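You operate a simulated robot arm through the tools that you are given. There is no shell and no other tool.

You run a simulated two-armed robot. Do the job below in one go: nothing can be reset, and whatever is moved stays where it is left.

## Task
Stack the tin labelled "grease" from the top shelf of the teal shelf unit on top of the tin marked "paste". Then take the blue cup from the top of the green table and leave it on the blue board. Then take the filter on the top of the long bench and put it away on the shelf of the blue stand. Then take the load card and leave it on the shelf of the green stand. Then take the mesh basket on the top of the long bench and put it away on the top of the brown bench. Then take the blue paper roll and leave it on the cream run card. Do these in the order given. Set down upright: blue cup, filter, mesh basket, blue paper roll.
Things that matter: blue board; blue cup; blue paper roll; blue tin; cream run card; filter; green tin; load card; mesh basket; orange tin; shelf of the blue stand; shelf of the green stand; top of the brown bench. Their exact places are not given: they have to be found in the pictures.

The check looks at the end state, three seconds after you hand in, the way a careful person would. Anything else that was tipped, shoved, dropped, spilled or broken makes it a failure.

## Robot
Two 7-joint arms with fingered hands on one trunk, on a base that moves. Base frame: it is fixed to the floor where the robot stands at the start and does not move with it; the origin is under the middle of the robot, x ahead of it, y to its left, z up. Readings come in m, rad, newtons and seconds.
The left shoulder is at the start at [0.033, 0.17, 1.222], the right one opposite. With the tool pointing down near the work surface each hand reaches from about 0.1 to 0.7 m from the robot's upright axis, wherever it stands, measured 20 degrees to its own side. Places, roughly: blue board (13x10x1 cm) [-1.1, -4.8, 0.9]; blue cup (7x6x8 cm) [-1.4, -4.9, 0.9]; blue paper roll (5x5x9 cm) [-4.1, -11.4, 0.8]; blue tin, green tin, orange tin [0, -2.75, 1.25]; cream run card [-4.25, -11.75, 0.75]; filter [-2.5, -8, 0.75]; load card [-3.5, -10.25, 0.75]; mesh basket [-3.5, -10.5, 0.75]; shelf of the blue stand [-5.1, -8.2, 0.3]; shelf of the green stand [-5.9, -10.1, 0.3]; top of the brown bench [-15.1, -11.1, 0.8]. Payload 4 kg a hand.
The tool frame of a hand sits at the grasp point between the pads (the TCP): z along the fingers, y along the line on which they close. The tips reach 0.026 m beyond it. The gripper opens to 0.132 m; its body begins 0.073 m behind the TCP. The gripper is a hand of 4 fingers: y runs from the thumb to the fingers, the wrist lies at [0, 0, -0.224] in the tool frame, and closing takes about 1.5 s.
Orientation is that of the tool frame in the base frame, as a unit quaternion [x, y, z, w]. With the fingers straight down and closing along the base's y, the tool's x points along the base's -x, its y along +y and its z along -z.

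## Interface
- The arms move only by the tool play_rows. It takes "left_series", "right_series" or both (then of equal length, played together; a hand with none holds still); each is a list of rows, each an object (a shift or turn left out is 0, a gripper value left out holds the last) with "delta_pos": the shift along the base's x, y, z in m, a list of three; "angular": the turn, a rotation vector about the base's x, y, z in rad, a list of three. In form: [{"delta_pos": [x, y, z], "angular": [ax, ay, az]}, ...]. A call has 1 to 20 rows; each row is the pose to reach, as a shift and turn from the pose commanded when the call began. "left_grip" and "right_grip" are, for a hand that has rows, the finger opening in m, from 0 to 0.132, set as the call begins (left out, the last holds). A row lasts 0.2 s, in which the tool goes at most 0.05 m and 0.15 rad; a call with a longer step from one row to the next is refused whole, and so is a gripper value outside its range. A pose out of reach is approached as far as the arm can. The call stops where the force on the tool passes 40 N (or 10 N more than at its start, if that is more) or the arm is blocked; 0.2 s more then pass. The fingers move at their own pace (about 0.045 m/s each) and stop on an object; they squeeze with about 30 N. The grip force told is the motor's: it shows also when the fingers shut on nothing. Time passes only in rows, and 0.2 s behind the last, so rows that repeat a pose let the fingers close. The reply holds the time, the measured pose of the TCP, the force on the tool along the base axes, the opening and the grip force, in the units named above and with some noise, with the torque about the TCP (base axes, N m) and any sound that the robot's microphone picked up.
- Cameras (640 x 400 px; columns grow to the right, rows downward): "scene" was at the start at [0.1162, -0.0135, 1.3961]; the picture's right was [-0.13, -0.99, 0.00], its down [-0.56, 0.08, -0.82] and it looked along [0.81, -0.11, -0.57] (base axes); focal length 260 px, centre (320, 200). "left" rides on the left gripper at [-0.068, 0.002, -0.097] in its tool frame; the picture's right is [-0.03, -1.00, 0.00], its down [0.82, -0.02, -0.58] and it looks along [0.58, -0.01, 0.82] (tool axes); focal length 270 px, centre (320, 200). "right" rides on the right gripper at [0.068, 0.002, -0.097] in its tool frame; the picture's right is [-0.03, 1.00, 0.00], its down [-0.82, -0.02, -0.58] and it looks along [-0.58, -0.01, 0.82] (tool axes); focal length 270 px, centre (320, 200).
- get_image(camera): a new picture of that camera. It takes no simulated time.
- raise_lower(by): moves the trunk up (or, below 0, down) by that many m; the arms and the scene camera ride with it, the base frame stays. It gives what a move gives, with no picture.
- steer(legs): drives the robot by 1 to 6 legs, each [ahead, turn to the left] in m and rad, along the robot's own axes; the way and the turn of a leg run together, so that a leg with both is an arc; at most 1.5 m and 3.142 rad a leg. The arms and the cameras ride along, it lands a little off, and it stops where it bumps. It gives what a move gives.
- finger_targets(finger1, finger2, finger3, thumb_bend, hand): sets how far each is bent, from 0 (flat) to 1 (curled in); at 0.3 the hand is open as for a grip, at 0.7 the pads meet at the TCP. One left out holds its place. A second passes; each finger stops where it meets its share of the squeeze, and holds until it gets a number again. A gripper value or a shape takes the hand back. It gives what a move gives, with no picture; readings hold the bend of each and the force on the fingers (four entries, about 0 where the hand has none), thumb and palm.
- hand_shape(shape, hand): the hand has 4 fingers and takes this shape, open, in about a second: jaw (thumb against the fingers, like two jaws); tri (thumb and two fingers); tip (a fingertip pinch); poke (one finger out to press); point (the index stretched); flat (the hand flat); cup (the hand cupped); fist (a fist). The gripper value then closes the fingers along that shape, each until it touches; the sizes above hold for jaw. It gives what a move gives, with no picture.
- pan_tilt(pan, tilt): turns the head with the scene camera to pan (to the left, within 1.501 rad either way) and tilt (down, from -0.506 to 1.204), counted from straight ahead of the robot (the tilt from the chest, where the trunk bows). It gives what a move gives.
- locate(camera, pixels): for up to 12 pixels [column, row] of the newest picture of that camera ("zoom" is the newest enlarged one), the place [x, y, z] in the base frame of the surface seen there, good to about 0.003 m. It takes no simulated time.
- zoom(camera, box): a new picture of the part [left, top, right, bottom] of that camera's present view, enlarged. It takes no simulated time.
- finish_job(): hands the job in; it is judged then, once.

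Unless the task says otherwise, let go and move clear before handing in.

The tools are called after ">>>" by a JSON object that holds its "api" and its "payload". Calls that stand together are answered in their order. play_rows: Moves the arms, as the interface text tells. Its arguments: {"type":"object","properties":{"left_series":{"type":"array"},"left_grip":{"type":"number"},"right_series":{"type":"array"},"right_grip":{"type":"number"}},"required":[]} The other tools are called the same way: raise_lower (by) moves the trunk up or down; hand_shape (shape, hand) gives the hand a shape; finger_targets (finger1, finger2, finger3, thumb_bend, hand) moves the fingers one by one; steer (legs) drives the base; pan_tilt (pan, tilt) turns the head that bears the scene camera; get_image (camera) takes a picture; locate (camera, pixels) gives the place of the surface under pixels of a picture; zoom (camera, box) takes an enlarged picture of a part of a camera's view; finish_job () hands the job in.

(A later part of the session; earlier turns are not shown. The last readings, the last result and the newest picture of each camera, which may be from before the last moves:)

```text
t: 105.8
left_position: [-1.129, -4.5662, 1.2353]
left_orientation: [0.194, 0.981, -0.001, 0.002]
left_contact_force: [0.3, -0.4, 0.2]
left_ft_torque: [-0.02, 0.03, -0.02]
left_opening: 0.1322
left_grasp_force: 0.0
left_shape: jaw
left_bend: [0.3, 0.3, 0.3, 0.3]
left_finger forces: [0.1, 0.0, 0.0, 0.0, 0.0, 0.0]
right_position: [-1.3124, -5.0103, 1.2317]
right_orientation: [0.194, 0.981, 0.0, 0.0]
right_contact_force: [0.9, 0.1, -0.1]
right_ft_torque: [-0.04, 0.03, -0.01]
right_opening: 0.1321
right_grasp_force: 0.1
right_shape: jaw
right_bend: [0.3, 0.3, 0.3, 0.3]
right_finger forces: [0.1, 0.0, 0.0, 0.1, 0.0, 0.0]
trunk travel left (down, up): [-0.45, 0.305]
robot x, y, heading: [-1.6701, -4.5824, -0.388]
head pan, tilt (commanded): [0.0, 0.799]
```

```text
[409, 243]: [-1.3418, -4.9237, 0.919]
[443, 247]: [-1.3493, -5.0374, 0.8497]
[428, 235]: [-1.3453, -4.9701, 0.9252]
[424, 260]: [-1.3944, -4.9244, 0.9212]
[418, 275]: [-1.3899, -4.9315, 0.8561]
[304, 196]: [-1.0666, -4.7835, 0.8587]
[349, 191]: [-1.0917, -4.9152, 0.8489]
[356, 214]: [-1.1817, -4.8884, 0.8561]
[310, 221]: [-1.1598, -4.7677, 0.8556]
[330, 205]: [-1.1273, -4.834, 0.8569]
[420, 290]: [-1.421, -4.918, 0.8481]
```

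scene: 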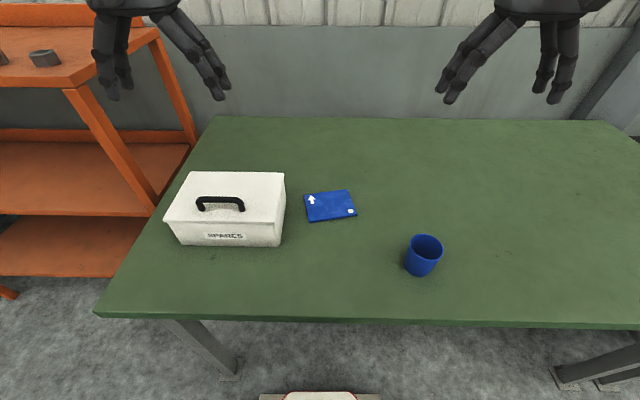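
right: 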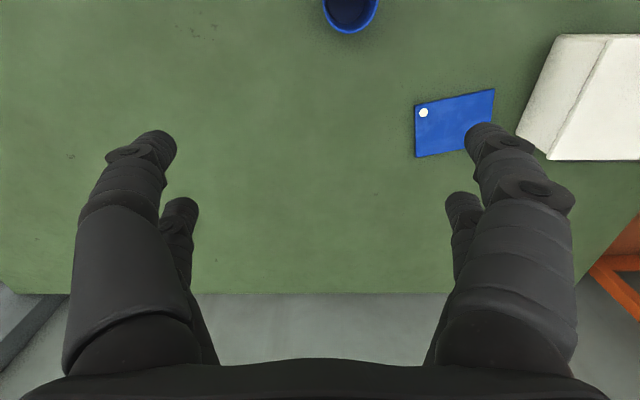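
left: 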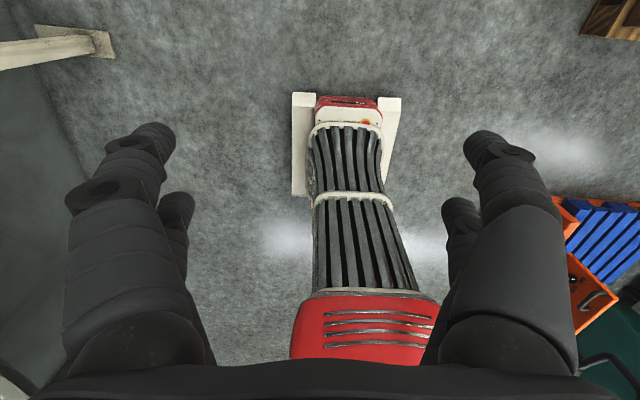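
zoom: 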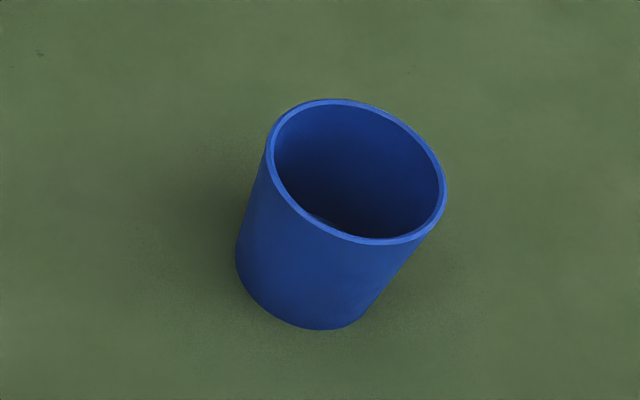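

I'll get the cup's rim points from the enlarged view.

>>> {"api": "locate", "payload": {"camera": "zoom", "pixels": [[270, 165], [444, 192], [340, 102], [370, 242], [295, 118], [420, 150], [300, 225], [425, 230], [300, 325], [360, 180]]}}

```text
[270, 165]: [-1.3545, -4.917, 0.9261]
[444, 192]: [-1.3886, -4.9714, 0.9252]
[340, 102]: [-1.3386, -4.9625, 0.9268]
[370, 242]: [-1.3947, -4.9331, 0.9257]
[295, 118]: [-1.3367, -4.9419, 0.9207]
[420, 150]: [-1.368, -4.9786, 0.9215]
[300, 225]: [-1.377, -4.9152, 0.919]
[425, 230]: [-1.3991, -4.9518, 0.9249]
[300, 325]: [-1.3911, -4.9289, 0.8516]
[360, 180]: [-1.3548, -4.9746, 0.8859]
```

Cup rim centre ≈[-1.370,-4.947], diameter ≈6.5 cm, top z≈0.926. I'll move the right hand above it and down to just over the rim.

>>> {"api": "play_rows", "payload": {"right_series": [{"delta_pos": [-0.02, 0.022, -0.03]}, {"delta_pos": [-0.04, 0.044, -0.06]}, {"delta_pos": [-0.0576, 0.0638, -0.09]}, {"delta_pos": [-0.0576, 0.0638, -0.13]}, {"delta_pos": [-0.0576, 0.0638, -0.17]}, {"delta_pos": [-0.0576, 0.0638, -0.21]}, {"delta_pos": [-0.0576, 0.0638, -0.21]}], "right_grip": 0.132}}

>>> {"api": "get_image", "payload": {"camera": "right"}}

```text
t: 107.4
left_position: [-1.1299, -4.5671, 1.2358]
left_orientation: [0.194, 0.981, 0.0, 0.003]
left_contact_force: [0.1, 0.1, 0.2]
left_ft_torque: [-0.03, 0.01, 0.0]
left_opening: 0.1321
left_grasp_force: 0.1
left_shape: jaw
left_bend: [0.3, 0.3, 0.3, 0.3]
left_finger forces: [0.0, 0.0, 0.1, 0.0, 0.0, 0.0]
right_position: [-1.3681, -4.9484, 1.0202]
right_orientation: [0.194, 0.981, 0.0, 0.001]
right_contact_force: [-0.5, -0.4, 0.6]
right_ft_torque: [0.01, 0.01, -0.01]
right_opening: 0.1322
right_grasp_force: 0.2
right_shape: jaw
right_bend: [0.3, 0.3, 0.3, 0.3]
right_finger forces: [0.0, 0.0, 0.0, 0.0, 0.0, 0.0]
trunk travel left (down, up): [-0.45, 0.305]
robot x, y, heading: [-1.6692, -4.5837, -0.387]
head pan, tilt (commanded): [0.0, 0.799]
```

```text
taken
```

right: 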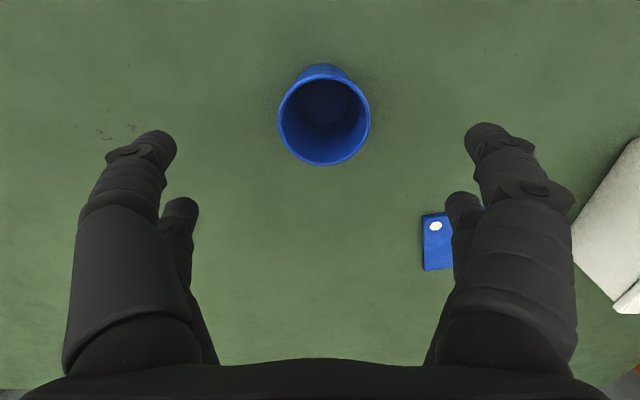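

The cup is centred between the fingers at (324,121). I'll go down to z≈0.895 and close.

>>> {"api": "play_rows", "payload": {"right_series": [{"delta_pos": [-0.001, 0.001, -0.04]}, {"delta_pos": [-0.001, 0.001, -0.08]}, {"delta_pos": [-0.001, 0.001, -0.11]}, {"delta_pos": [-0.001, 0.001, -0.125]}, {"delta_pos": [-0.001, 0.001, -0.125]}]}}

>>> {"api": "play_rows", "payload": {"right_series": [{"delta_pos": [0, 0, 0]}, {"delta_pos": [0, 0, 0]}, {"delta_pos": [0, 0, 0]}, {"delta_pos": [0, 0, 0]}, {"delta_pos": [0, 0, 0]}, {"delta_pos": [0, 0, 0]}, {"delta_pos": [0, 0, 0]}, {"delta_pos": [0, 0, 0]}, {"delta_pos": [0, 0, 0]}], "right_grip": 0.04}}

>>> {"api": "get_image", "payload": {"camera": "right"}}

```text
t: 108.6
left_position: [-1.1281, -4.5669, 1.2357]
left_orientation: [0.194, 0.981, 0.0, 0.002]
left_contact_force: [-0.4, 0.5, 0.4]
left_ft_torque: [0.02, 0.02, 0.01]
left_opening: 0.1322
left_grasp_force: 0.1
left_shape: jaw
left_bend: [0.3, 0.3, 0.3, 0.3]
left_finger forces: [0.0, 0.1, 0.1, 0.0, 0.0, 0.0]
right_position: [-1.3695, -4.9456, 0.8959]
right_orientation: [0.193, 0.981, 0.001, 0.002]
right_contact_force: [0.0, 0.5, 0.1]
right_ft_torque: [0.0, 0.0, 0.0]
right_opening: 0.132
right_grasp_force: 0.0
right_shape: jaw
right_bend: [0.3, 0.3, 0.3, 0.3]
right_finger forces: [0.0, 0.1, 0.0, 0.0, 0.0, 0.0]
trunk travel left (down, up): [-0.45, 0.305]
robot x, y, heading: [-1.6663, -4.5826, -0.392]
head pan, tilt (commanded): [0.0, 0.799]
```

```text
t: 110.6
left_position: [-1.1298, -4.5673, 1.2356]
left_orientation: [0.195, 0.981, 0.0, 0.002]
left_contact_force: [-1.5, 0.8, 0.4]
left_ft_torque: [0.0, 0.02, -0.02]
left_opening: 0.1323
left_grasp_force: 0.1
left_shape: jaw
left_bend: [0.3, 0.3, 0.3, 0.3]
left_finger forces: [0.1, 0.0, 0.1, 0.0, 0.0, 0.1]
right_position: [-1.3688, -4.9447, 0.8964]
right_orientation: [0.194, 0.981, -0.001, 0.001]
right_contact_force: [-0.7, 0.1, 0.2]
right_ft_torque: [0.02, -0.01, -0.02]
right_opening: 0.0413
right_grasp_force: 0.0
right_shape: jaw
right_bend: [0.73, 0.73, 0.73, 0.7]
right_finger forces: [0.5, 0.7, 0.8, 0.1, 0.1, 0.0]
trunk travel left (down, up): [-0.45, 0.305]
robot x, y, heading: [-1.6656, -4.5817, -0.387]
head pan, tilt (commanded): [0.0, 0.799]
```

```text
taken
```

right: 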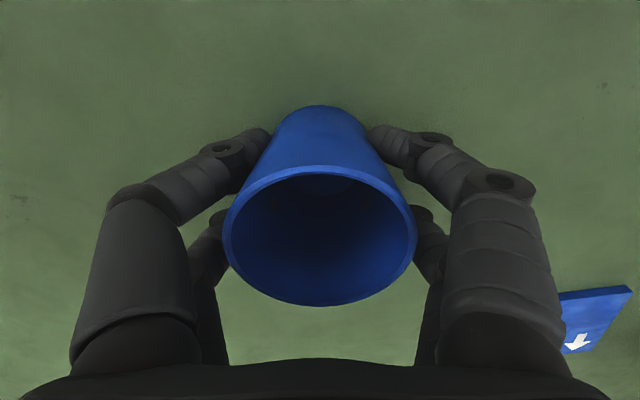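

The fingers just touch (force <1 N at opening 0.041), so I'll command a tighter closing.

>>> {"api": "play_rows", "payload": {"right_series": [{"delta_pos": [0, 0, 0]}, {"delta_pos": [0, 0, 0]}, {"delta_pos": [0, 0, 0]}, {"delta_pos": [0, 0, 0]}, {"delta_pos": [0, 0, 0]}], "right_grip": 0.025}}

```text
t: 111.8
left_position: [-1.1288, -4.5681, 1.2348]
left_orientation: [0.194, 0.981, 0.0, 0.002]
left_contact_force: [0.5, -0.5, 0.0]
left_ft_torque: [0.01, 0.02, 0.0]
left_opening: 0.1323
left_grasp_force: 0.1
left_shape: jaw
left_bend: [0.3, 0.3, 0.3, 0.3]
left_finger forces: [0.1, 0.0, 0.0, 0.0, 0.0, 0.1]
right_position: [-1.3692, -4.9453, 0.8956]
right_orientation: [0.193, 0.981, 0.0, 0.001]
right_contact_force: [0.1, -0.4, -0.5]
right_ft_torque: [-0.02, 0.0, 0.03]
right_opening: 0.0347
right_grasp_force: 30.1
right_shape: jaw
right_bend: [0.74, 0.74, 0.74, 0.7]
right_finger forces: [29.0, 27.0, 27.8, 0.0, 25.4, 0.0]
trunk travel left (down, up): [-0.45, 0.305]
robot x, y, heading: [-1.6646, -4.5809, -0.39]
head pan, tilt (commanded): [0.0, 0.799]
```

The cup is held firmly. Before moving I'll check how close the SPARES box is to the board.

>>> {"api": "get_image", "payload": {"camera": "scene"}}

>>> {"api": "locate", "payload": {"camera": "scene", "pixels": [[284, 176], [280, 243], [280, 215], [283, 205], [164, 220], [230, 200], [305, 197], [300, 205]]}}

```text
taken
```

scene: 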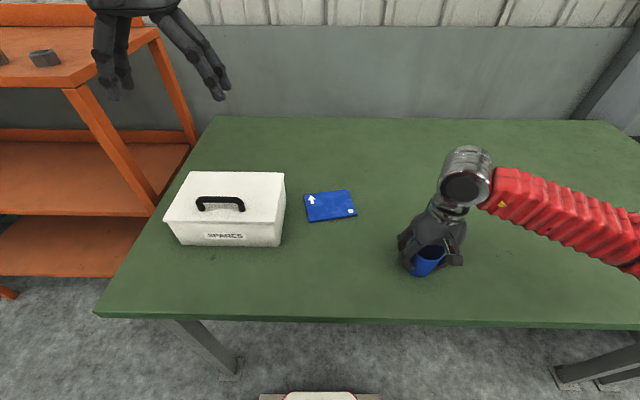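

```text
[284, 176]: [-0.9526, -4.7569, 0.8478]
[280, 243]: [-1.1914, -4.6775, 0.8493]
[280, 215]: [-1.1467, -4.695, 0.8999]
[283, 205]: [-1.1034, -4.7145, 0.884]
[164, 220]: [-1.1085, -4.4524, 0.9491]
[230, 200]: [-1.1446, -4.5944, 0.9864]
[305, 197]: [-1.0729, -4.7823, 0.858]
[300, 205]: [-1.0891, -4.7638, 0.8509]
```

Box side is ~0.12 m from the board centre, so I'll place the cup about 1.2 cm right of centre. Lift, carry, and check.

>>> {"api": "play_rows", "payload": {"right_series": [{"delta_pos": [0, 0, 0.02]}, {"delta_pos": [0, 0, 0.06]}, {"delta_pos": [0, 0, 0.1]}, {"delta_pos": [0.04, 0.01625, 0.1]}, {"delta_pos": [0.08, 0.0325, 0.1]}, {"delta_pos": [0.12, 0.04875, 0.1]}, {"delta_pos": [0.16, 0.065, 0.1]}, {"delta_pos": [0.2, 0.08125, 0.1]}, {"delta_pos": [0.24, 0.0975, 0.1]}, {"delta_pos": [0.24, 0.0975, 0.1]}]}}

>>> {"api": "get_image", "payload": {"camera": "right"}}

>>> {"api": "get_image", "payload": {"camera": "scene"}}

```text
t: 114.0
left_position: [-1.1299, -4.5673, 1.236]
left_orientation: [0.195, 0.981, 0.0, 0.002]
left_contact_force: [1.2, -0.1, 0.2]
left_ft_torque: [0.03, 0.01, -0.06]
left_opening: 0.1322
left_grasp_force: 0.1
left_shape: jaw
left_bend: [0.3, 0.3, 0.3, 0.3]
left_finger forces: [0.0, 0.1, 0.0, 0.0, 0.0, 0.0]
right_position: [-1.1301, -4.849, 0.9951]
right_orientation: [0.194, 0.981, 0.0, 0.002]
right_contact_force: [-0.6, -0.1, -0.1]
right_ft_torque: [0.0, -0.02, -0.01]
right_opening: 0.0347
right_grasp_force: 29.8
right_shape: jaw
right_bend: [0.74, 0.74, 0.74, 0.7]
right_finger forces: [29.6, 28.2, 28.3, 0.0, 26.0, 0.0]
trunk travel left (down, up): [-0.45, 0.305]
robot x, y, heading: [-1.6661, -4.5792, -0.387]
head pan, tilt (commanded): [0.0, 0.799]
```

```text
taken
```

right: 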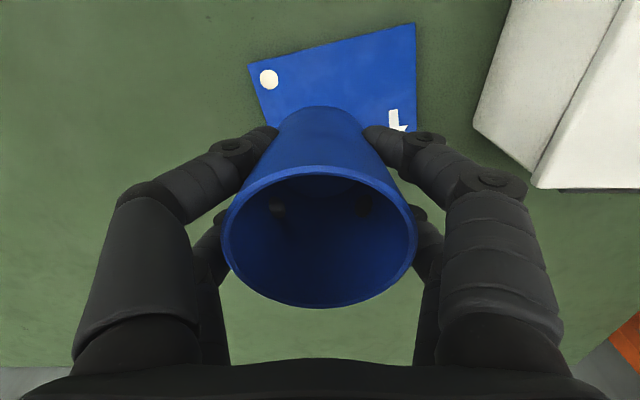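

```text
taken
```

scene: 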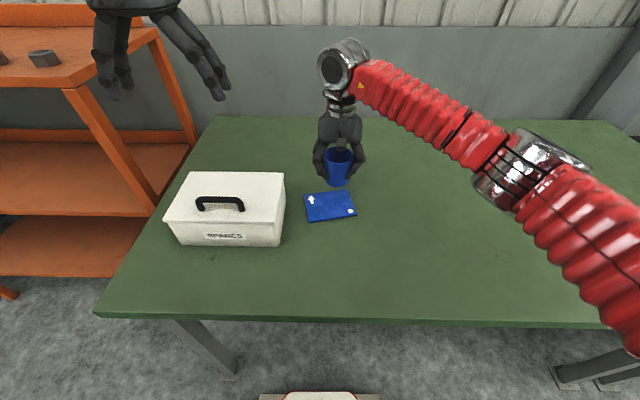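

The cup is over the board. I'll lower to ~2 mm above it, then by 1 mm steps to contact.

>>> {"api": "play_rows", "payload": {"right_series": [{"delta_pos": [0, 0, -0.03]}, {"delta_pos": [0, 0, -0.06]}, {"delta_pos": [0, 0, -0.08]}, {"delta_pos": [0, 0, -0.088]}, {"delta_pos": [0, 0, -0.088]}]}}

>>> {"api": "play_rows", "payload": {"right_series": [{"delta_pos": [0, 0, -0.001]}, {"delta_pos": [0, 0, -0.001]}]}}

>>> {"api": "play_rows", "payload": {"right_series": [{"delta_pos": [0, 0, -0.001]}, {"delta_pos": [0, 0, -0.001]}]}}

>>> {"api": "get_image", "payload": {"camera": "scene"}}

>>> {"api": "zoom", "payload": {"camera": "scene", "box": [270, 150, 390, 230]}}

```text
t: 115.2
left_position: [-1.1296, -4.5683, 1.2355]
left_orientation: [0.195, 0.981, -0.001, 0.001]
left_contact_force: [0.4, -0.5, 0.3]
left_ft_torque: [-0.02, 0.02, -0.01]
left_opening: 0.1322
left_grasp_force: 0.0
left_shape: jaw
left_bend: [0.3, 0.3, 0.3, 0.3]
left_finger forces: [0.0, 0.0, 0.0, 0.0, 0.0, 0.0]
right_position: [-1.1303, -4.8478, 0.9068]
right_orientation: [0.194, 0.981, 0.001, 0.001]
right_contact_force: [0.7, -0.5, -0.5]
right_ft_torque: [0.02, 0.02, -0.04]
right_opening: 0.0344
right_grasp_force: 30.2
right_shape: jaw
right_bend: [0.74, 0.74, 0.74, 0.7]
right_finger forces: [29.8, 28.5, 28.5, 0.0, 26.3, 0.0]
trunk travel left (down, up): [-0.45, 0.305]
robot x, y, heading: [-1.6675, -4.5845, -0.387]
head pan, tilt (commanded): [0.0, 0.799]
```

```text
t: 115.8
left_position: [-1.1285, -4.5693, 1.2349]
left_orientation: [0.194, 0.981, 0.0, 0.001]
left_contact_force: [-0.2, -0.7, -0.1]
left_ft_torque: [-0.01, 0.01, 0.01]
left_opening: 0.1321
left_grasp_force: 0.2
left_shape: jaw
left_bend: [0.3, 0.3, 0.3, 0.3]
left_finger forces: [0.0, 0.0, 0.0, 0.0, 0.0, 0.0]
right_position: [-1.1309, -4.8485, 0.9066]
right_orientation: [0.193, 0.981, 0.001, 0.001]
right_contact_force: [0.1, 0.3, -0.4]
right_ft_torque: [0.01, 0.04, 0.0]
right_opening: 0.0344
right_grasp_force: 30.3
right_shape: jaw
right_bend: [0.74, 0.74, 0.74, 0.7]
right_finger forces: [29.8, 28.6, 28.4, 0.1, 26.2, 0.0]
trunk travel left (down, up): [-0.45, 0.305]
robot x, y, heading: [-1.6689, -4.5831, -0.387]
head pan, tilt (commanded): [0.0, 0.799]
```

```text
t: 116.4
left_position: [-1.1294, -4.5676, 1.2352]
left_orientation: [0.194, 0.981, 0.0, 0.001]
left_contact_force: [-0.4, -0.1, 0.5]
left_ft_torque: [0.02, 0.01, -0.01]
left_opening: 0.1316
left_grasp_force: 0.1
left_shape: jaw
left_bend: [0.3, 0.3, 0.3, 0.3]
left_finger forces: [0.0, 0.1, 0.1, 0.0, 0.0, 0.1]
right_position: [-1.1308, -4.8467, 0.9067]
right_orientation: [0.193, 0.981, 0.0, 0.0]
right_contact_force: [0.7, -0.4, -0.5]
right_ft_torque: [0.04, 0.02, 0.0]
right_opening: 0.0345
right_grasp_force: 29.8
right_shape: jaw
right_bend: [0.74, 0.74, 0.74, 0.7]
right_finger forces: [29.8, 28.5, 28.5, 0.1, 26.3, 0.0]
trunk travel left (down, up): [-0.45, 0.305]
robot x, y, heading: [-1.6681, -4.5824, -0.386]
head pan, tilt (commanded): [0.0, 0.799]
```

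```text
taken
```

scene: 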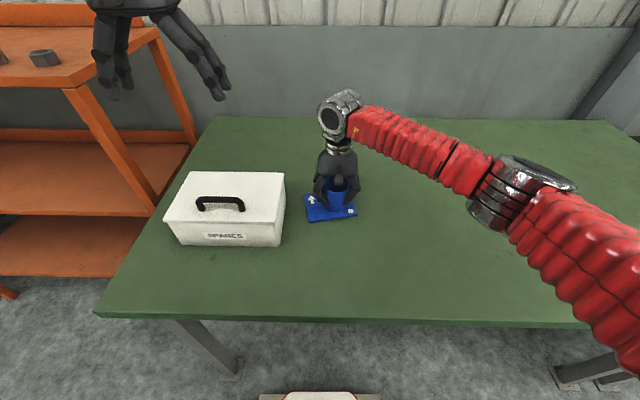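

```text
5.00 times, centred on (330, 190) of scene
```

zoom: 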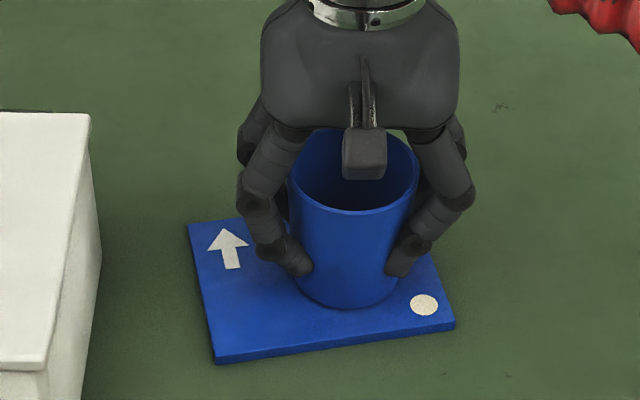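

The cup hovers over the board a bit behind-right of its centre, no contact yet. I'll continue down.

>>> {"api": "play_rows", "payload": {"right_series": [{"delta_pos": [-0.002, 0.002, -0.001]}, {"delta_pos": [-0.004, 0.003, -0.002]}, {"delta_pos": [-0.004, 0.003, -0.002]}]}}

>>> {"api": "play_rows", "payload": {"right_series": [{"delta_pos": [0, 0, -0.001]}, {"delta_pos": [0, 0, -0.001]}]}}

```text
t: 117.2
left_position: [-1.1284, -4.567, 1.236]
left_orientation: [0.194, 0.981, 0.0, 0.0]
left_contact_force: [-0.1, 0.2, 0.4]
left_ft_torque: [0.01, 0.04, -0.01]
left_opening: 0.1322
left_grasp_force: 0.1
left_shape: jaw
left_bend: [0.3, 0.3, 0.3, 0.3]
left_finger forces: [0.0, 0.0, 0.0, 0.0, 0.0, 0.1]
right_position: [-1.1357, -4.8456, 0.9035]
right_orientation: [0.194, 0.981, -0.001, 0.001]
right_contact_force: [0.3, -0.9, -0.2]
right_ft_torque: [0.01, -0.01, 0.0]
right_opening: 0.0344
right_grasp_force: 30.4
right_shape: jaw
right_bend: [0.74, 0.74, 0.74, 0.7]
right_finger forces: [29.8, 28.5, 28.5, 0.1, 26.3, 0.1]
trunk travel left (down, up): [-0.45, 0.305]
robot x, y, heading: [-1.6703, -4.5818, -0.388]
head pan, tilt (commanded): [0.0, 0.799]
```

```text
t: 117.8
left_position: [-1.1294, -4.5671, 1.236]
left_orientation: [0.195, 0.981, -0.001, 0.002]
left_contact_force: [-0.1, 0.2, 0.3]
left_ft_torque: [0.02, 0.01, -0.01]
left_opening: 0.1321
left_grasp_force: 0.1
left_shape: jaw
left_bend: [0.3, 0.3, 0.3, 0.3]
left_finger forces: [0.1, 0.0, 0.1, 0.0, 0.0, 0.0]
right_position: [-1.1345, -4.8463, 0.9037]
right_orientation: [0.193, 0.981, 0.0, 0.002]
right_contact_force: [-0.1, 0.4, -0.4]
right_ft_torque: [0.02, -0.02, -0.01]
right_opening: 0.0346
right_grasp_force: 29.9
right_shape: jaw
right_bend: [0.74, 0.74, 0.74, 0.7]
right_finger forces: [29.8, 28.5, 28.6, 0.0, 26.3, 0.0]
trunk travel left (down, up): [-0.45, 0.305]
robot x, y, heading: [-1.6679, -4.5844, -0.388]
head pan, tilt (commanded): [0.0, 0.799]
```

>>> {"api": "play_rows", "payload": {"right_series": [{"delta_pos": [0, 0, -0.001]}, {"delta_pos": [0, 0, -0.001]}]}}

>>> {"api": "play_rows", "payload": {"right_series": [{"delta_pos": [0, 0, -0.001]}, {"delta_pos": [0, 0, -0.001]}]}}

>>> {"api": "zoom", "payload": {"camera": "scene", "box": [270, 150, 390, 230]}}

```text
t: 118.4
left_position: [-1.1289, -4.5674, 1.2366]
left_orientation: [0.194, 0.981, 0.0, 0.001]
left_contact_force: [0.2, -0.4, 0.0]
left_ft_torque: [-0.04, -0.01, 0.02]
left_opening: 0.132
left_grasp_force: 0.0
left_shape: jaw
left_bend: [0.3, 0.3, 0.3, 0.3]
left_finger forces: [0.0, 0.1, 0.1, 0.0, 0.0, 0.0]
right_position: [-1.1349, -4.8452, 0.9027]
right_orientation: [0.194, 0.981, 0.0, 0.001]
right_contact_force: [0.0, -0.1, 0.2]
right_ft_torque: [-0.04, 0.02, -0.05]
right_opening: 0.0344
right_grasp_force: 30.2
right_shape: jaw
right_bend: [0.74, 0.74, 0.74, 0.7]
right_finger forces: [29.8, 28.4, 28.4, 0.0, 26.4, 0.1]
trunk travel left (down, up): [-0.45, 0.305]
robot x, y, heading: [-1.665, -4.5833, -0.391]
head pan, tilt (commanded): [0.0, 0.799]
```

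```text
t: 119.0
left_position: [-1.1291, -4.5671, 1.2355]
left_orientation: [0.194, 0.981, -0.001, 0.001]
left_contact_force: [0.2, -0.6, -0.1]
left_ft_torque: [0.0, -0.01, -0.03]
left_opening: 0.1322
left_grasp_force: 0.0
left_shape: jaw
left_bend: [0.3, 0.3, 0.3, 0.3]
left_finger forces: [0.1, 0.0, 0.0, 0.0, 0.1, 0.1]
right_position: [-1.1343, -4.8447, 0.9036]
right_orientation: [0.194, 0.981, -0.001, 0.001]
right_contact_force: [1.4, -0.1, 5.5]
right_ft_torque: [-0.07, 0.06, 0.01]
right_opening: 0.0347
right_grasp_force: 30.2
right_shape: jaw
right_bend: [0.74, 0.74, 0.74, 0.7]
right_finger forces: [30.1, 29.1, 28.8, 0.0, 26.8, 0.0]
trunk travel left (down, up): [-0.45, 0.305]
robot x, y, heading: [-1.6674, -4.585, -0.385]
head pan, tilt (commanded): [0.0, 0.799]
```

```text
5.00 times, centred on (330, 190) of scene
```

zoom: 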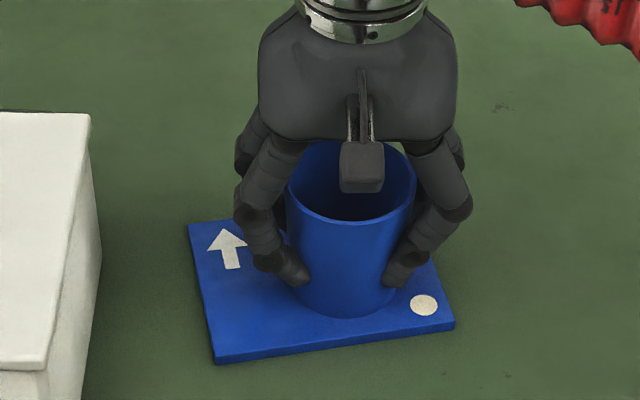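

Contact at 5.5 N: the cup stands on the board. I'll open the fingers to 0.11 and check.

>>> {"api": "play_rows", "payload": {"right_series": [{"delta_pos": [0, 0, 0]}, {"delta_pos": [0, 0, 0]}, {"delta_pos": [0, 0, 0]}, {"delta_pos": [0, 0, 0]}, {"delta_pos": [0, 0, 0]}, {"delta_pos": [0, 0, 0]}, {"delta_pos": [0, 0, 0]}], "right_grip": 0.11}}

>>> {"api": "get_image", "payload": {"camera": "right"}}

>>> {"api": "play_rows", "payload": {"right_series": [{"delta_pos": [0, 0, 0.03]}, {"delta_pos": [0, 0, 0.07]}, {"delta_pos": [0, 0, 0.11]}, {"delta_pos": [0, 0, 0.15]}, {"delta_pos": [-0.01, -0.03, 0.19]}, {"delta_pos": [-0.03, -0.06, 0.23]}, {"delta_pos": [-0.06, -0.09, 0.27]}, {"delta_pos": [-0.1, -0.11, 0.29]}, {"delta_pos": [-0.14, -0.13, 0.29]}, {"delta_pos": [-0.18, -0.155, 0.29]}, {"delta_pos": [-0.18, -0.155, 0.29]}]}}

>>> {"api": "get_image", "payload": {"camera": "scene"}}

>>> {"api": "zoom", "payload": {"camera": "scene", "box": [270, 150, 390, 230]}}

```text
t: 120.6
left_position: [-1.129, -4.5676, 1.2352]
left_orientation: [0.194, 0.981, 0.0, 0.001]
left_contact_force: [0.6, -0.9, -0.1]
left_ft_torque: [0.0, 0.01, -0.02]
left_opening: 0.1318
left_grasp_force: 0.0
left_shape: jaw
left_bend: [0.3, 0.3, 0.3, 0.3]
left_finger forces: [0.0, 0.0, 0.0, 0.0, 0.1, 0.1]
right_position: [-1.1348, -4.8441, 0.9009]
right_orientation: [0.193, 0.981, 0.0, 0.001]
right_contact_force: [1.4, -0.2, 0.9]
right_ft_torque: [-0.01, 0.0, -0.01]
right_opening: 0.1095
right_grasp_force: 0.0
right_shape: jaw
right_bend: [0.56, 0.56, 0.56, 0.4]
right_finger forces: [0.1, 0.0, 0.1, 0.0, 0.0, 0.0]
trunk travel left (down, up): [-0.45, 0.305]
robot x, y, heading: [-1.6659, -4.584, -0.39]
head pan, tilt (commanded): [0.0, 0.799]
```

```text
taken
```

right: 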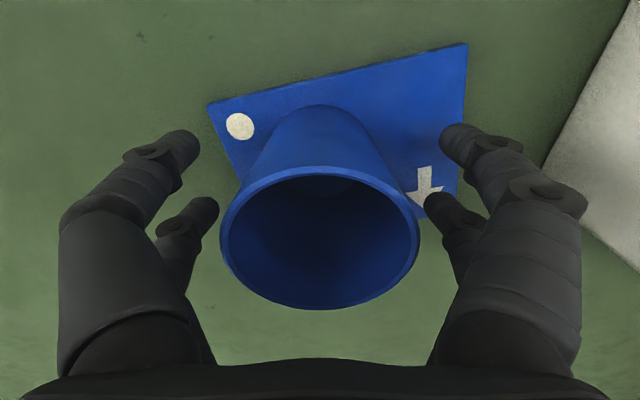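

```text
refused: row 5 steps farther than a row can; nothing moved
```

```text
taken
```

scene: 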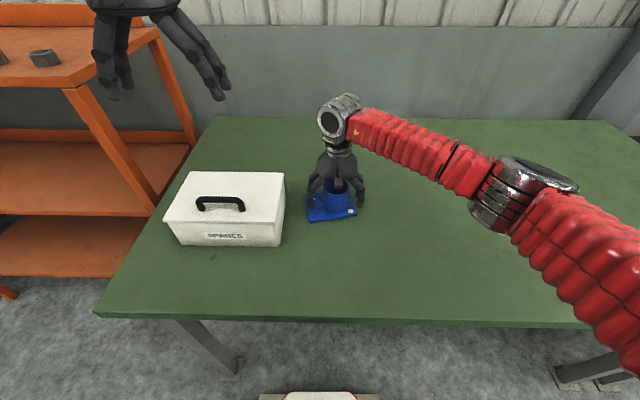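

```text
5.00 times, centred on (330, 190) of scene
```

zoom: 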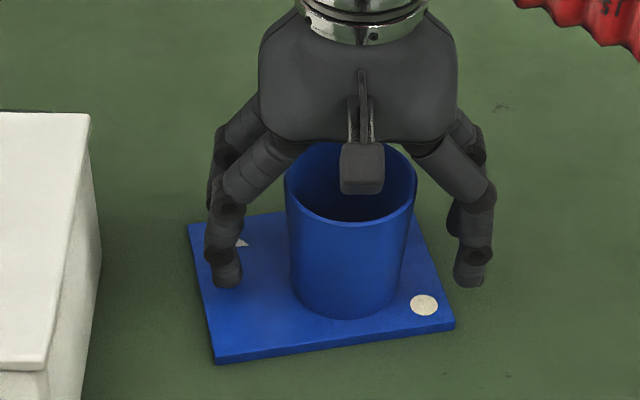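

The cup stands free on the board, fingers clear of it. I'll lift straight up and retreat in smaller steps.

>>> {"api": "play_rows", "payload": {"right_series": [{"delta_pos": [0, 0, 0.03]}, {"delta_pos": [0, 0, 0.07]}, {"delta_pos": [0, 0, 0.11]}, {"delta_pos": [0, 0, 0.15]}, {"delta_pos": [0, 0, 0.19]}, {"delta_pos": [0, 0, 0.23]}, {"delta_pos": [0, 0, 0.27]}, {"delta_pos": [0, 0, 0.31]}, {"delta_pos": [-0.035, -0.03, 0.33]}, {"delta_pos": [-0.07, -0.06, 0.33]}, {"delta_pos": [-0.105, -0.09, 0.33]}, {"delta_pos": [-0.14, -0.12, 0.33]}, {"delta_pos": [-0.175, -0.15, 0.33]}, {"delta_pos": [-0.18, -0.165, 0.33]}, {"delta_pos": [-0.18, -0.165, 0.33]}]}}

>>> {"api": "get_image", "payload": {"camera": "scene"}}

```text
refused: row 9 steps farther than a row can; nothing moved
```

```text
taken
```

scene: 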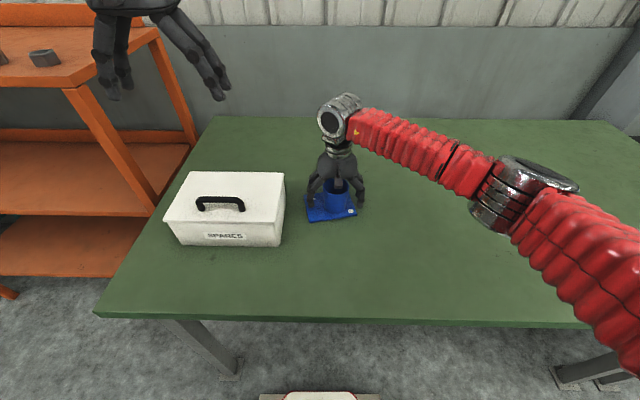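

One row exceeded the step limit (the diagonal one), so nothing moved. I'll resend it with smaller steps.

>>> {"api": "play_rows", "payload": {"right_series": [{"delta_pos": [0, 0, 0.03]}, {"delta_pos": [0, 0, 0.07]}, {"delta_pos": [0, 0, 0.11]}, {"delta_pos": [0, 0, 0.15]}, {"delta_pos": [0, 0, 0.19]}, {"delta_pos": [0, 0, 0.23]}, {"delta_pos": [0, 0, 0.27]}, {"delta_pos": [0, 0, 0.31]}, {"delta_pos": [0, 0, 0.33]}, {"delta_pos": [-0.03, -0.03, 0.33]}, {"delta_pos": [-0.06, -0.06, 0.33]}, {"delta_pos": [-0.09, -0.09, 0.33]}, {"delta_pos": [-0.12, -0.12, 0.33]}, {"delta_pos": [-0.15, -0.15, 0.33]}, {"delta_pos": [-0.18, -0.165, 0.33]}, {"delta_pos": [-0.18, -0.165, 0.33]}]}}

>>> {"api": "get_image", "payload": {"camera": "scene"}}

```text
t: 124.0
left_position: [-1.1286, -4.5678, 1.2351]
left_orientation: [0.194, 0.981, 0.001, 0.0]
left_contact_force: [0.0, -0.3, 0.5]
left_ft_torque: [0.01, 0.02, -0.02]
left_opening: 0.132
left_grasp_force: 0.1
left_shape: jaw
left_bend: [0.3, 0.3, 0.3, 0.3]
left_finger forces: [0.1, 0.1, 0.0, 0.1, 0.0, 0.1]
right_position: [-1.3149, -5.0102, 1.2311]
right_orientation: [0.192, 0.981, 0.0, 0.001]
right_contact_force: [-0.5, -0.3, 1.1]
right_ft_torque: [-0.02, 0.04, -0.02]
right_opening: 0.11
right_grasp_force: 0.0
right_shape: jaw
right_bend: [0.56, 0.56, 0.56, 0.4]
right_finger forces: [0.0, 0.0, 0.1, 0.0, 0.1, 0.0]
trunk travel left (down, up): [-0.45, 0.305]
robot x, y, heading: [-1.6669, -4.584, -0.385]
head pan, tilt (commanded): [0.0, 0.799]
```

```text
taken
```

scene: 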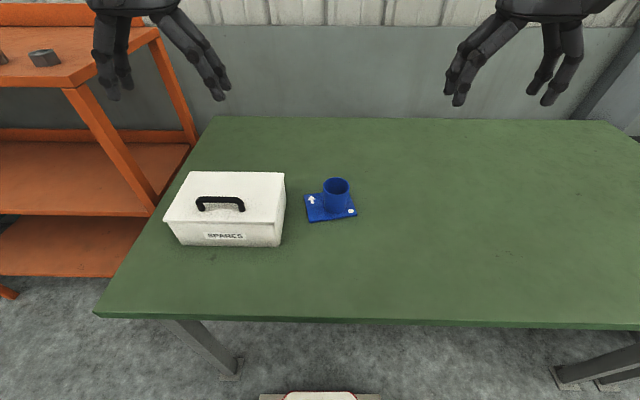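

The cup sits upright on the blue board (336,190). Next the filter on the long bench near [-2.5,-8]. I'll back off 0.45 m and turn right along the aisle.

>>> {"api": "steer", "payload": {"legs": [[-0.45, 0]]}}

>>> {"api": "steer", "payload": {"legs": [[0, -0.8]]}}

>>> {"api": "steer", "payload": {"legs": [[0, -0.79]]}}

>>> {"api": "pan_tilt", "payload": {"pan": 0, "tilt": 0.4}}

>>> {"api": "get_image", "payload": {"camera": "scene"}}

```text
t: 126.7
left_position: [-1.5445, -4.3946, 1.2364]
left_orientation: [0.19, 0.982, 0.0, 0.002]
left_contact_force: [0.1, 0.3, 0.5]
left_ft_torque: [-0.02, -0.01, -0.02]
left_opening: 0.1321
left_grasp_force: 0.1
left_shape: jaw
left_bend: [0.3, 0.3, 0.3, 0.3]
left_finger forces: [0.0, 0.0, 0.0, 0.0, 0.0, 0.1]
right_position: [-1.7281, -4.839, 1.2311]
right_orientation: [0.189, 0.982, 0.0, 0.001]
right_contact_force: [0.4, -0.7, 0.0]
right_ft_torque: [-0.01, 0.01, 0.0]
right_opening: 0.1099
right_grasp_force: 0.0
right_shape: jaw
right_bend: [0.56, 0.56, 0.56, 0.4]
right_finger forces: [0.1, 0.0, 0.0, 0.1, 0.1, 0.1]
trunk travel left (down, up): [-0.45, 0.305]
robot x, y, heading: [-2.0839, -4.4164, -0.378]
head pan, tilt (commanded): [0.0, 0.799]
```

```text
t: 129.5
left_position: [-1.693, -4.7892, 1.2357]
left_orientation: [0.559, 0.829, -0.001, 0.001]
left_contact_force: [0.3, 0.0, -0.6]
left_ft_torque: [0.03, 0.0, 0.01]
left_opening: 0.1321
left_grasp_force: 0.1
left_shape: jaw
left_bend: [0.3, 0.3, 0.3, 0.3]
left_finger forces: [0.1, 0.1, 0.0, 0.0, 0.0, 0.0]
right_position: [-2.1393, -4.9652, 1.2295]
right_orientation: [0.558, 0.83, 0.0, 0.0]
right_contact_force: [-0.3, -0.2, -0.2]
right_ft_torque: [-0.04, 0.03, 0.01]
right_opening: 0.1099
right_grasp_force: 0.2
right_shape: jaw
right_bend: [0.56, 0.56, 0.56, 0.4]
right_finger forces: [0.0, 0.1, 0.0, 0.0, 0.0, 0.0]
trunk travel left (down, up): [-0.45, 0.305]
robot x, y, heading: [-2.0377, -4.3974, -1.184]
head pan, tilt (commanded): [0.0, 0.799]
```

```text
t: 132.2
left_position: [-2.0704, -4.9204, 1.2372]
left_orientation: [0.832, 0.554, 0.0, 0.001]
left_contact_force: [0.3, 0.8, 0.0]
left_ft_torque: [0.01, -0.01, -0.01]
left_opening: 0.1321
left_grasp_force: 0.2
left_shape: jaw
left_bend: [0.3, 0.3, 0.3, 0.3]
left_finger forces: [0.1, 0.1, 0.0, 0.0, 0.0, 0.0]
right_position: [-2.512, -4.7315, 1.2312]
right_orientation: [0.833, 0.554, -0.001, 0.001]
right_contact_force: [-0.9, -0.2, 0.1]
right_ft_torque: [0.0, 0.01, 0.0]
right_opening: 0.1101
right_grasp_force: 0.1
right_shape: jaw
right_bend: [0.56, 0.56, 0.56, 0.4]
right_finger forces: [0.0, 0.1, 0.1, 0.0, 0.0, 0.0]
trunk travel left (down, up): [-0.45, 0.305]
robot x, y, heading: [-1.9967, -4.4166, -1.955]
head pan, tilt (commanded): [0.0, 0.799]
```

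```text
t: 133.0
left_position: [-2.0671, -4.9214, 1.2363]
left_orientation: [0.832, 0.555, -0.001, 0.001]
left_contact_force: [0.4, -0.2, -0.2]
left_ft_torque: [0.01, 0.05, -0.02]
left_opening: 0.132
left_grasp_force: 0.0
left_shape: jaw
left_bend: [0.3, 0.3, 0.3, 0.3]
left_finger forces: [0.0, 0.0, 0.1, 0.0, 0.1, 0.0]
right_position: [-2.5081, -4.7324, 1.2334]
right_orientation: [0.832, 0.556, -0.002, -0.001]
right_contact_force: [-0.3, -0.7, -1.0]
right_ft_torque: [0.01, 0.01, 0.0]
right_opening: 0.1099
right_grasp_force: 0.1
right_shape: jaw
right_bend: [0.56, 0.56, 0.56, 0.4]
right_finger forces: [0.1, 0.1, 0.0, 0.0, 0.0, 0.1]
trunk travel left (down, up): [-0.45, 0.305]
robot x, y, heading: [-1.9986, -4.4148, -1.953]
head pan, tilt (commanded): [0.0, 0.4]
```

```text
taken
```

scene: 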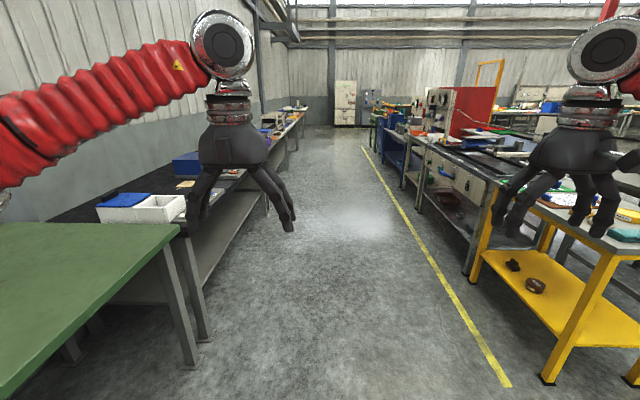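

The aisle is bounded at left by benches (leg at (205,330)) and at right by a yellow line. I'll measure the bench edge before driving on.

>>> {"api": "locate", "payload": {"camera": "scene", "pixels": [[205, 335], [190, 362], [250, 205], [275, 205], [283, 170], [300, 140], [298, 118], [370, 150], [440, 260], [510, 385], [180, 160], [270, 120]]}}

>>> {"api": "zoom", "payload": {"camera": "scene", "box": [160, 80, 400, 230]}}

```text
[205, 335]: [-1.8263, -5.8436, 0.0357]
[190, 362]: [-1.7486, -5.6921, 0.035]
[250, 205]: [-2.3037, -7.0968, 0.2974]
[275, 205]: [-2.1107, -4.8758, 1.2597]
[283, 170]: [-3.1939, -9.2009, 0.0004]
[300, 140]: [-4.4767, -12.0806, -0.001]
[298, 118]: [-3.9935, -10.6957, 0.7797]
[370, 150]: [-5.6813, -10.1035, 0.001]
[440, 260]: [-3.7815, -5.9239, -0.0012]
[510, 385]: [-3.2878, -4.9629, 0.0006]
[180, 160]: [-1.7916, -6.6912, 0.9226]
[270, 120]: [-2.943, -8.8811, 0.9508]
```

```text
2.67 times, centred on (280, 155) of scene
```

zoom: 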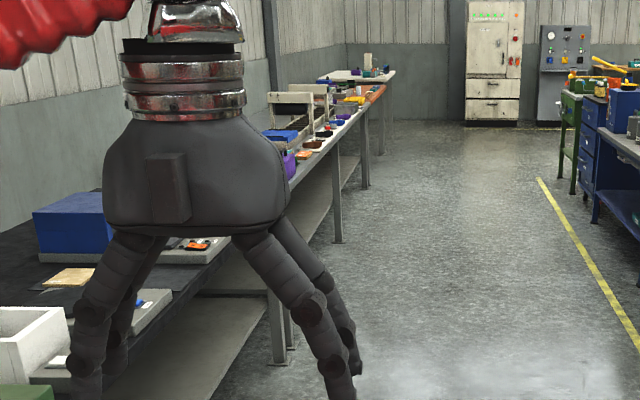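

The bench front runs along [-0.40,-0.917]; I'll turn 0.06 right and drive 2.8 m along it.

>>> {"api": "steer", "payload": {"legs": [[0, -0.06], [1.4, 0], [1.3, 0]]}}

>>> {"api": "pan_tilt", "payload": {"pan": 0.5, "tilt": 0.45}}

>>> {"api": "get_image", "payload": {"camera": "scene"}}

```text
t: 146.8
left_position: [-3.2318, -7.3679, 1.2365]
left_orientation: [0.843, 0.538, 0.0, 0.0]
left_contact_force: [-0.8, -1.0, 0.3]
left_ft_torque: [0.0, 0.01, -0.05]
left_opening: 0.1318
left_grasp_force: 0.0
left_shape: jaw
left_bend: [0.3, 0.3, 0.3, 0.3]
left_finger forces: [0.0, 0.0, 0.0, 0.1, 0.1, 0.1]
right_position: [-3.6641, -7.1629, 1.2324]
right_orientation: [0.843, 0.538, -0.001, 0.0]
right_contact_force: [0.5, -0.2, 0.4]
right_ft_torque: [-0.02, 0.01, 0.0]
right_opening: 0.1103
right_grasp_force: 0.1
right_shape: jaw
right_bend: [0.56, 0.56, 0.56, 0.4]
right_finger forces: [0.0, 0.0, 0.0, 0.0, 0.0, 0.0]
trunk travel left (down, up): [-0.45, 0.305]
robot x, y, heading: [-3.1388, -6.8695, -2.0]
head pan, tilt (commanded): [0.0, 0.4]
```

```text
t: 147.8
left_position: [-3.2313, -7.3678, 1.2389]
left_orientation: [0.843, 0.538, -0.002, 0.002]
left_contact_force: [-0.1, 0.6, -0.6]
left_ft_torque: [0.02, -0.03, 0.0]
left_opening: 0.132
left_grasp_force: 0.0
left_shape: jaw
left_bend: [0.3, 0.3, 0.3, 0.3]
left_finger forces: [0.0, 0.0, 0.1, 0.1, 0.0, 0.0]
right_position: [-3.6653, -7.1626, 1.2329]
right_orientation: [0.843, 0.538, -0.001, 0.001]
right_contact_force: [0.2, 0.1, 0.8]
right_ft_torque: [-0.01, -0.02, 0.03]
right_opening: 0.1099
right_grasp_force: 0.0
right_shape: jaw
right_bend: [0.56, 0.56, 0.56, 0.4]
right_finger forces: [0.0, 0.0, 0.1, 0.0, 0.0, 0.0]
trunk travel left (down, up): [-0.45, 0.305]
robot x, y, heading: [-3.1379, -6.8662, -1.997]
head pan, tilt (commanded): [0.499, 0.45]
```

```text
taken
```

scene: 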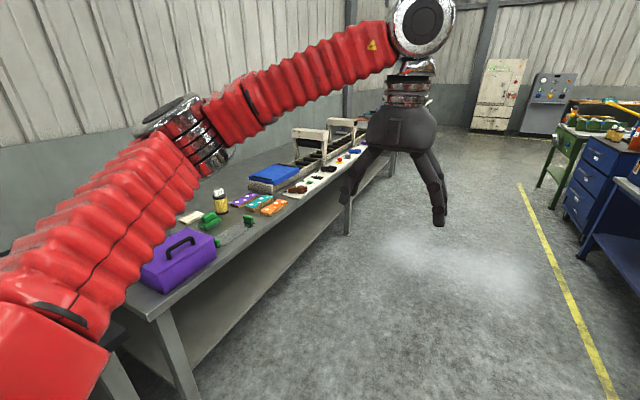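

>>> {"api": "zoom", "payload": {"camera": "scene", "box": [130, 110, 400, 300]}}

>>> {"api": "locate", "payload": {"camera": "scene", "pixels": [[221, 202], [175, 250], [210, 222], [245, 203], [275, 208], [185, 217], [280, 180], [310, 150], [165, 315], [300, 190], [345, 160]]}}

```text
2.11 times, centred on (265, 205) of scene
```

zoom: 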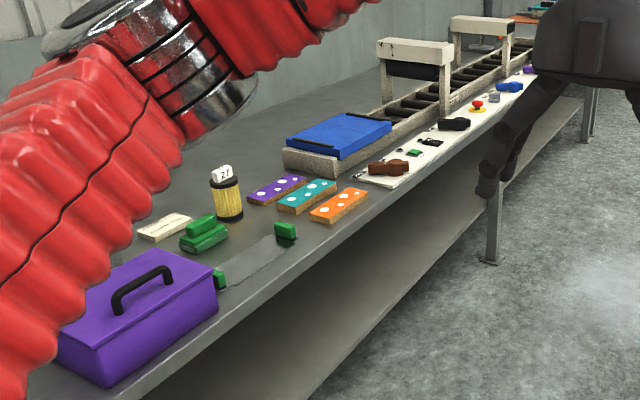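

```text
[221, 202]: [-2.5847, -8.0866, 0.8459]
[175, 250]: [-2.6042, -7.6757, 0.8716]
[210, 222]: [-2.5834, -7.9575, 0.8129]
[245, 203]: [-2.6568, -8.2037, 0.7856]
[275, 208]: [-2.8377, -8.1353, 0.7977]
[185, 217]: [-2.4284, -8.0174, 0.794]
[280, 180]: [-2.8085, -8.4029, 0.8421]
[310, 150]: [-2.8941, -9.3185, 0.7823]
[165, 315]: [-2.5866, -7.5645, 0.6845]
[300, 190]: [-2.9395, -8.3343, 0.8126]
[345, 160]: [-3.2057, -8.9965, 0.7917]
```

The filter is the yellow pleated cartridge with a white "21" cap at (221,202) → about [-2.585,-8.087], bench top z≈0.785. Before grasping, I'll look at the blue stand and green stand at the right to decide how to hold it.

>>> {"api": "pan_tilt", "payload": {"pan": -0.5, "tilt": 0.4}}

>>> {"api": "get_image", "payload": {"camera": "scene"}}

>>> {"api": "zoom", "payload": {"camera": "scene", "box": [160, 80, 480, 280]}}

```text
t: 149.0
left_position: [-3.2318, -7.3676, 1.2382]
left_orientation: [0.843, 0.538, -0.002, 0.001]
left_contact_force: [0.3, 0.7, -0.1]
left_ft_torque: [0.0, -0.02, 0.05]
left_opening: 0.132
left_grasp_force: 0.1
left_shape: jaw
left_bend: [0.3, 0.3, 0.3, 0.3]
left_finger forces: [0.0, 0.1, 0.1, 0.1, 0.0, 0.1]
right_position: [-3.6643, -7.1622, 1.2332]
right_orientation: [0.842, 0.539, -0.001, 0.0]
right_contact_force: [-0.4, -0.2, -0.1]
right_ft_torque: [-0.01, -0.01, 0.0]
right_opening: 0.1101
right_grasp_force: 0.1
right_shape: jaw
right_bend: [0.56, 0.56, 0.56, 0.4]
right_finger forces: [0.0, 0.0, 0.1, 0.0, 0.1, 0.0]
trunk travel left (down, up): [-0.45, 0.305]
robot x, y, heading: [-3.1362, -6.8658, -1.998]
head pan, tilt (commanded): [-0.499, 0.4]
```

```text
taken
```

scene: 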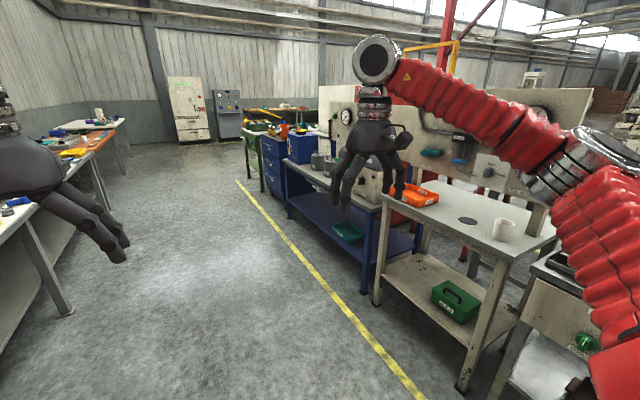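

```text
2.00 times, centred on (320, 180) of scene
```

zoom: 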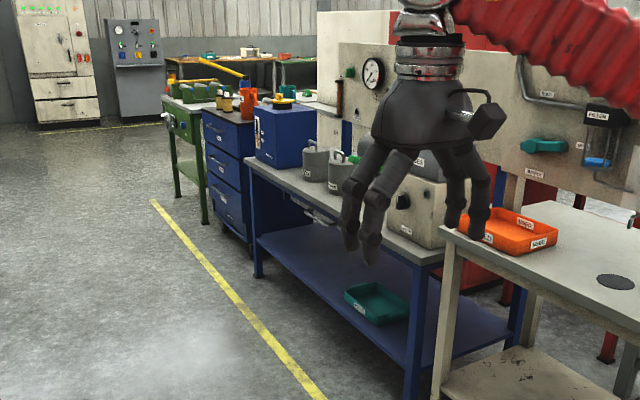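

The blue stand (blue legs, low shelf with a teal tray) is at (340,220); the green stand is further at (265,150). I'll measure them.

>>> {"api": "locate", "payload": {"camera": "scene", "pixels": [[288, 216], [365, 292], [345, 232], [300, 197], [330, 215], [380, 210], [300, 170], [410, 255], [376, 304], [245, 175], [265, 190], [240, 183]]}}

>>> {"api": "locate", "payload": {"camera": "zoom", "pixels": [[260, 237], [400, 360], [450, 350], [300, 265], [250, 163], [440, 250], [375, 305], [330, 240], [180, 170], [205, 165], [190, 215], [405, 395]]}}

```text
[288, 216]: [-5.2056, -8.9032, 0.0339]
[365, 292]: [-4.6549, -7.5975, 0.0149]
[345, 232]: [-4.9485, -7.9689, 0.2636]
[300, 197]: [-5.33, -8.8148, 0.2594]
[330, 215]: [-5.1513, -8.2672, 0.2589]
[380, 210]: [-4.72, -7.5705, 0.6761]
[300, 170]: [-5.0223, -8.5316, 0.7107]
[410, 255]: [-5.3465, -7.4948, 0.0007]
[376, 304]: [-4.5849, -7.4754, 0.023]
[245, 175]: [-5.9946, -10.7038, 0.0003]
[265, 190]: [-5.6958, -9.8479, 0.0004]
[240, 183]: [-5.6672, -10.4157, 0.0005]
```

```text
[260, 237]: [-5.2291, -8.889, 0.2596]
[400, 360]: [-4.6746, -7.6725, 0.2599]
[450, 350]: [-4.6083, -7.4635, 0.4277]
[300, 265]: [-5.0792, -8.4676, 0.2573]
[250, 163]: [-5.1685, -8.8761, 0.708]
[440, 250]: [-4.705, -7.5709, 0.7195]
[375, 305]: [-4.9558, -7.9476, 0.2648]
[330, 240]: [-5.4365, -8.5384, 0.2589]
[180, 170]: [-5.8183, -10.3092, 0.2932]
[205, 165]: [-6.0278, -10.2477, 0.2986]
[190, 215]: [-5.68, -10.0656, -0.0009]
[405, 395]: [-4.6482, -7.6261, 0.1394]
```

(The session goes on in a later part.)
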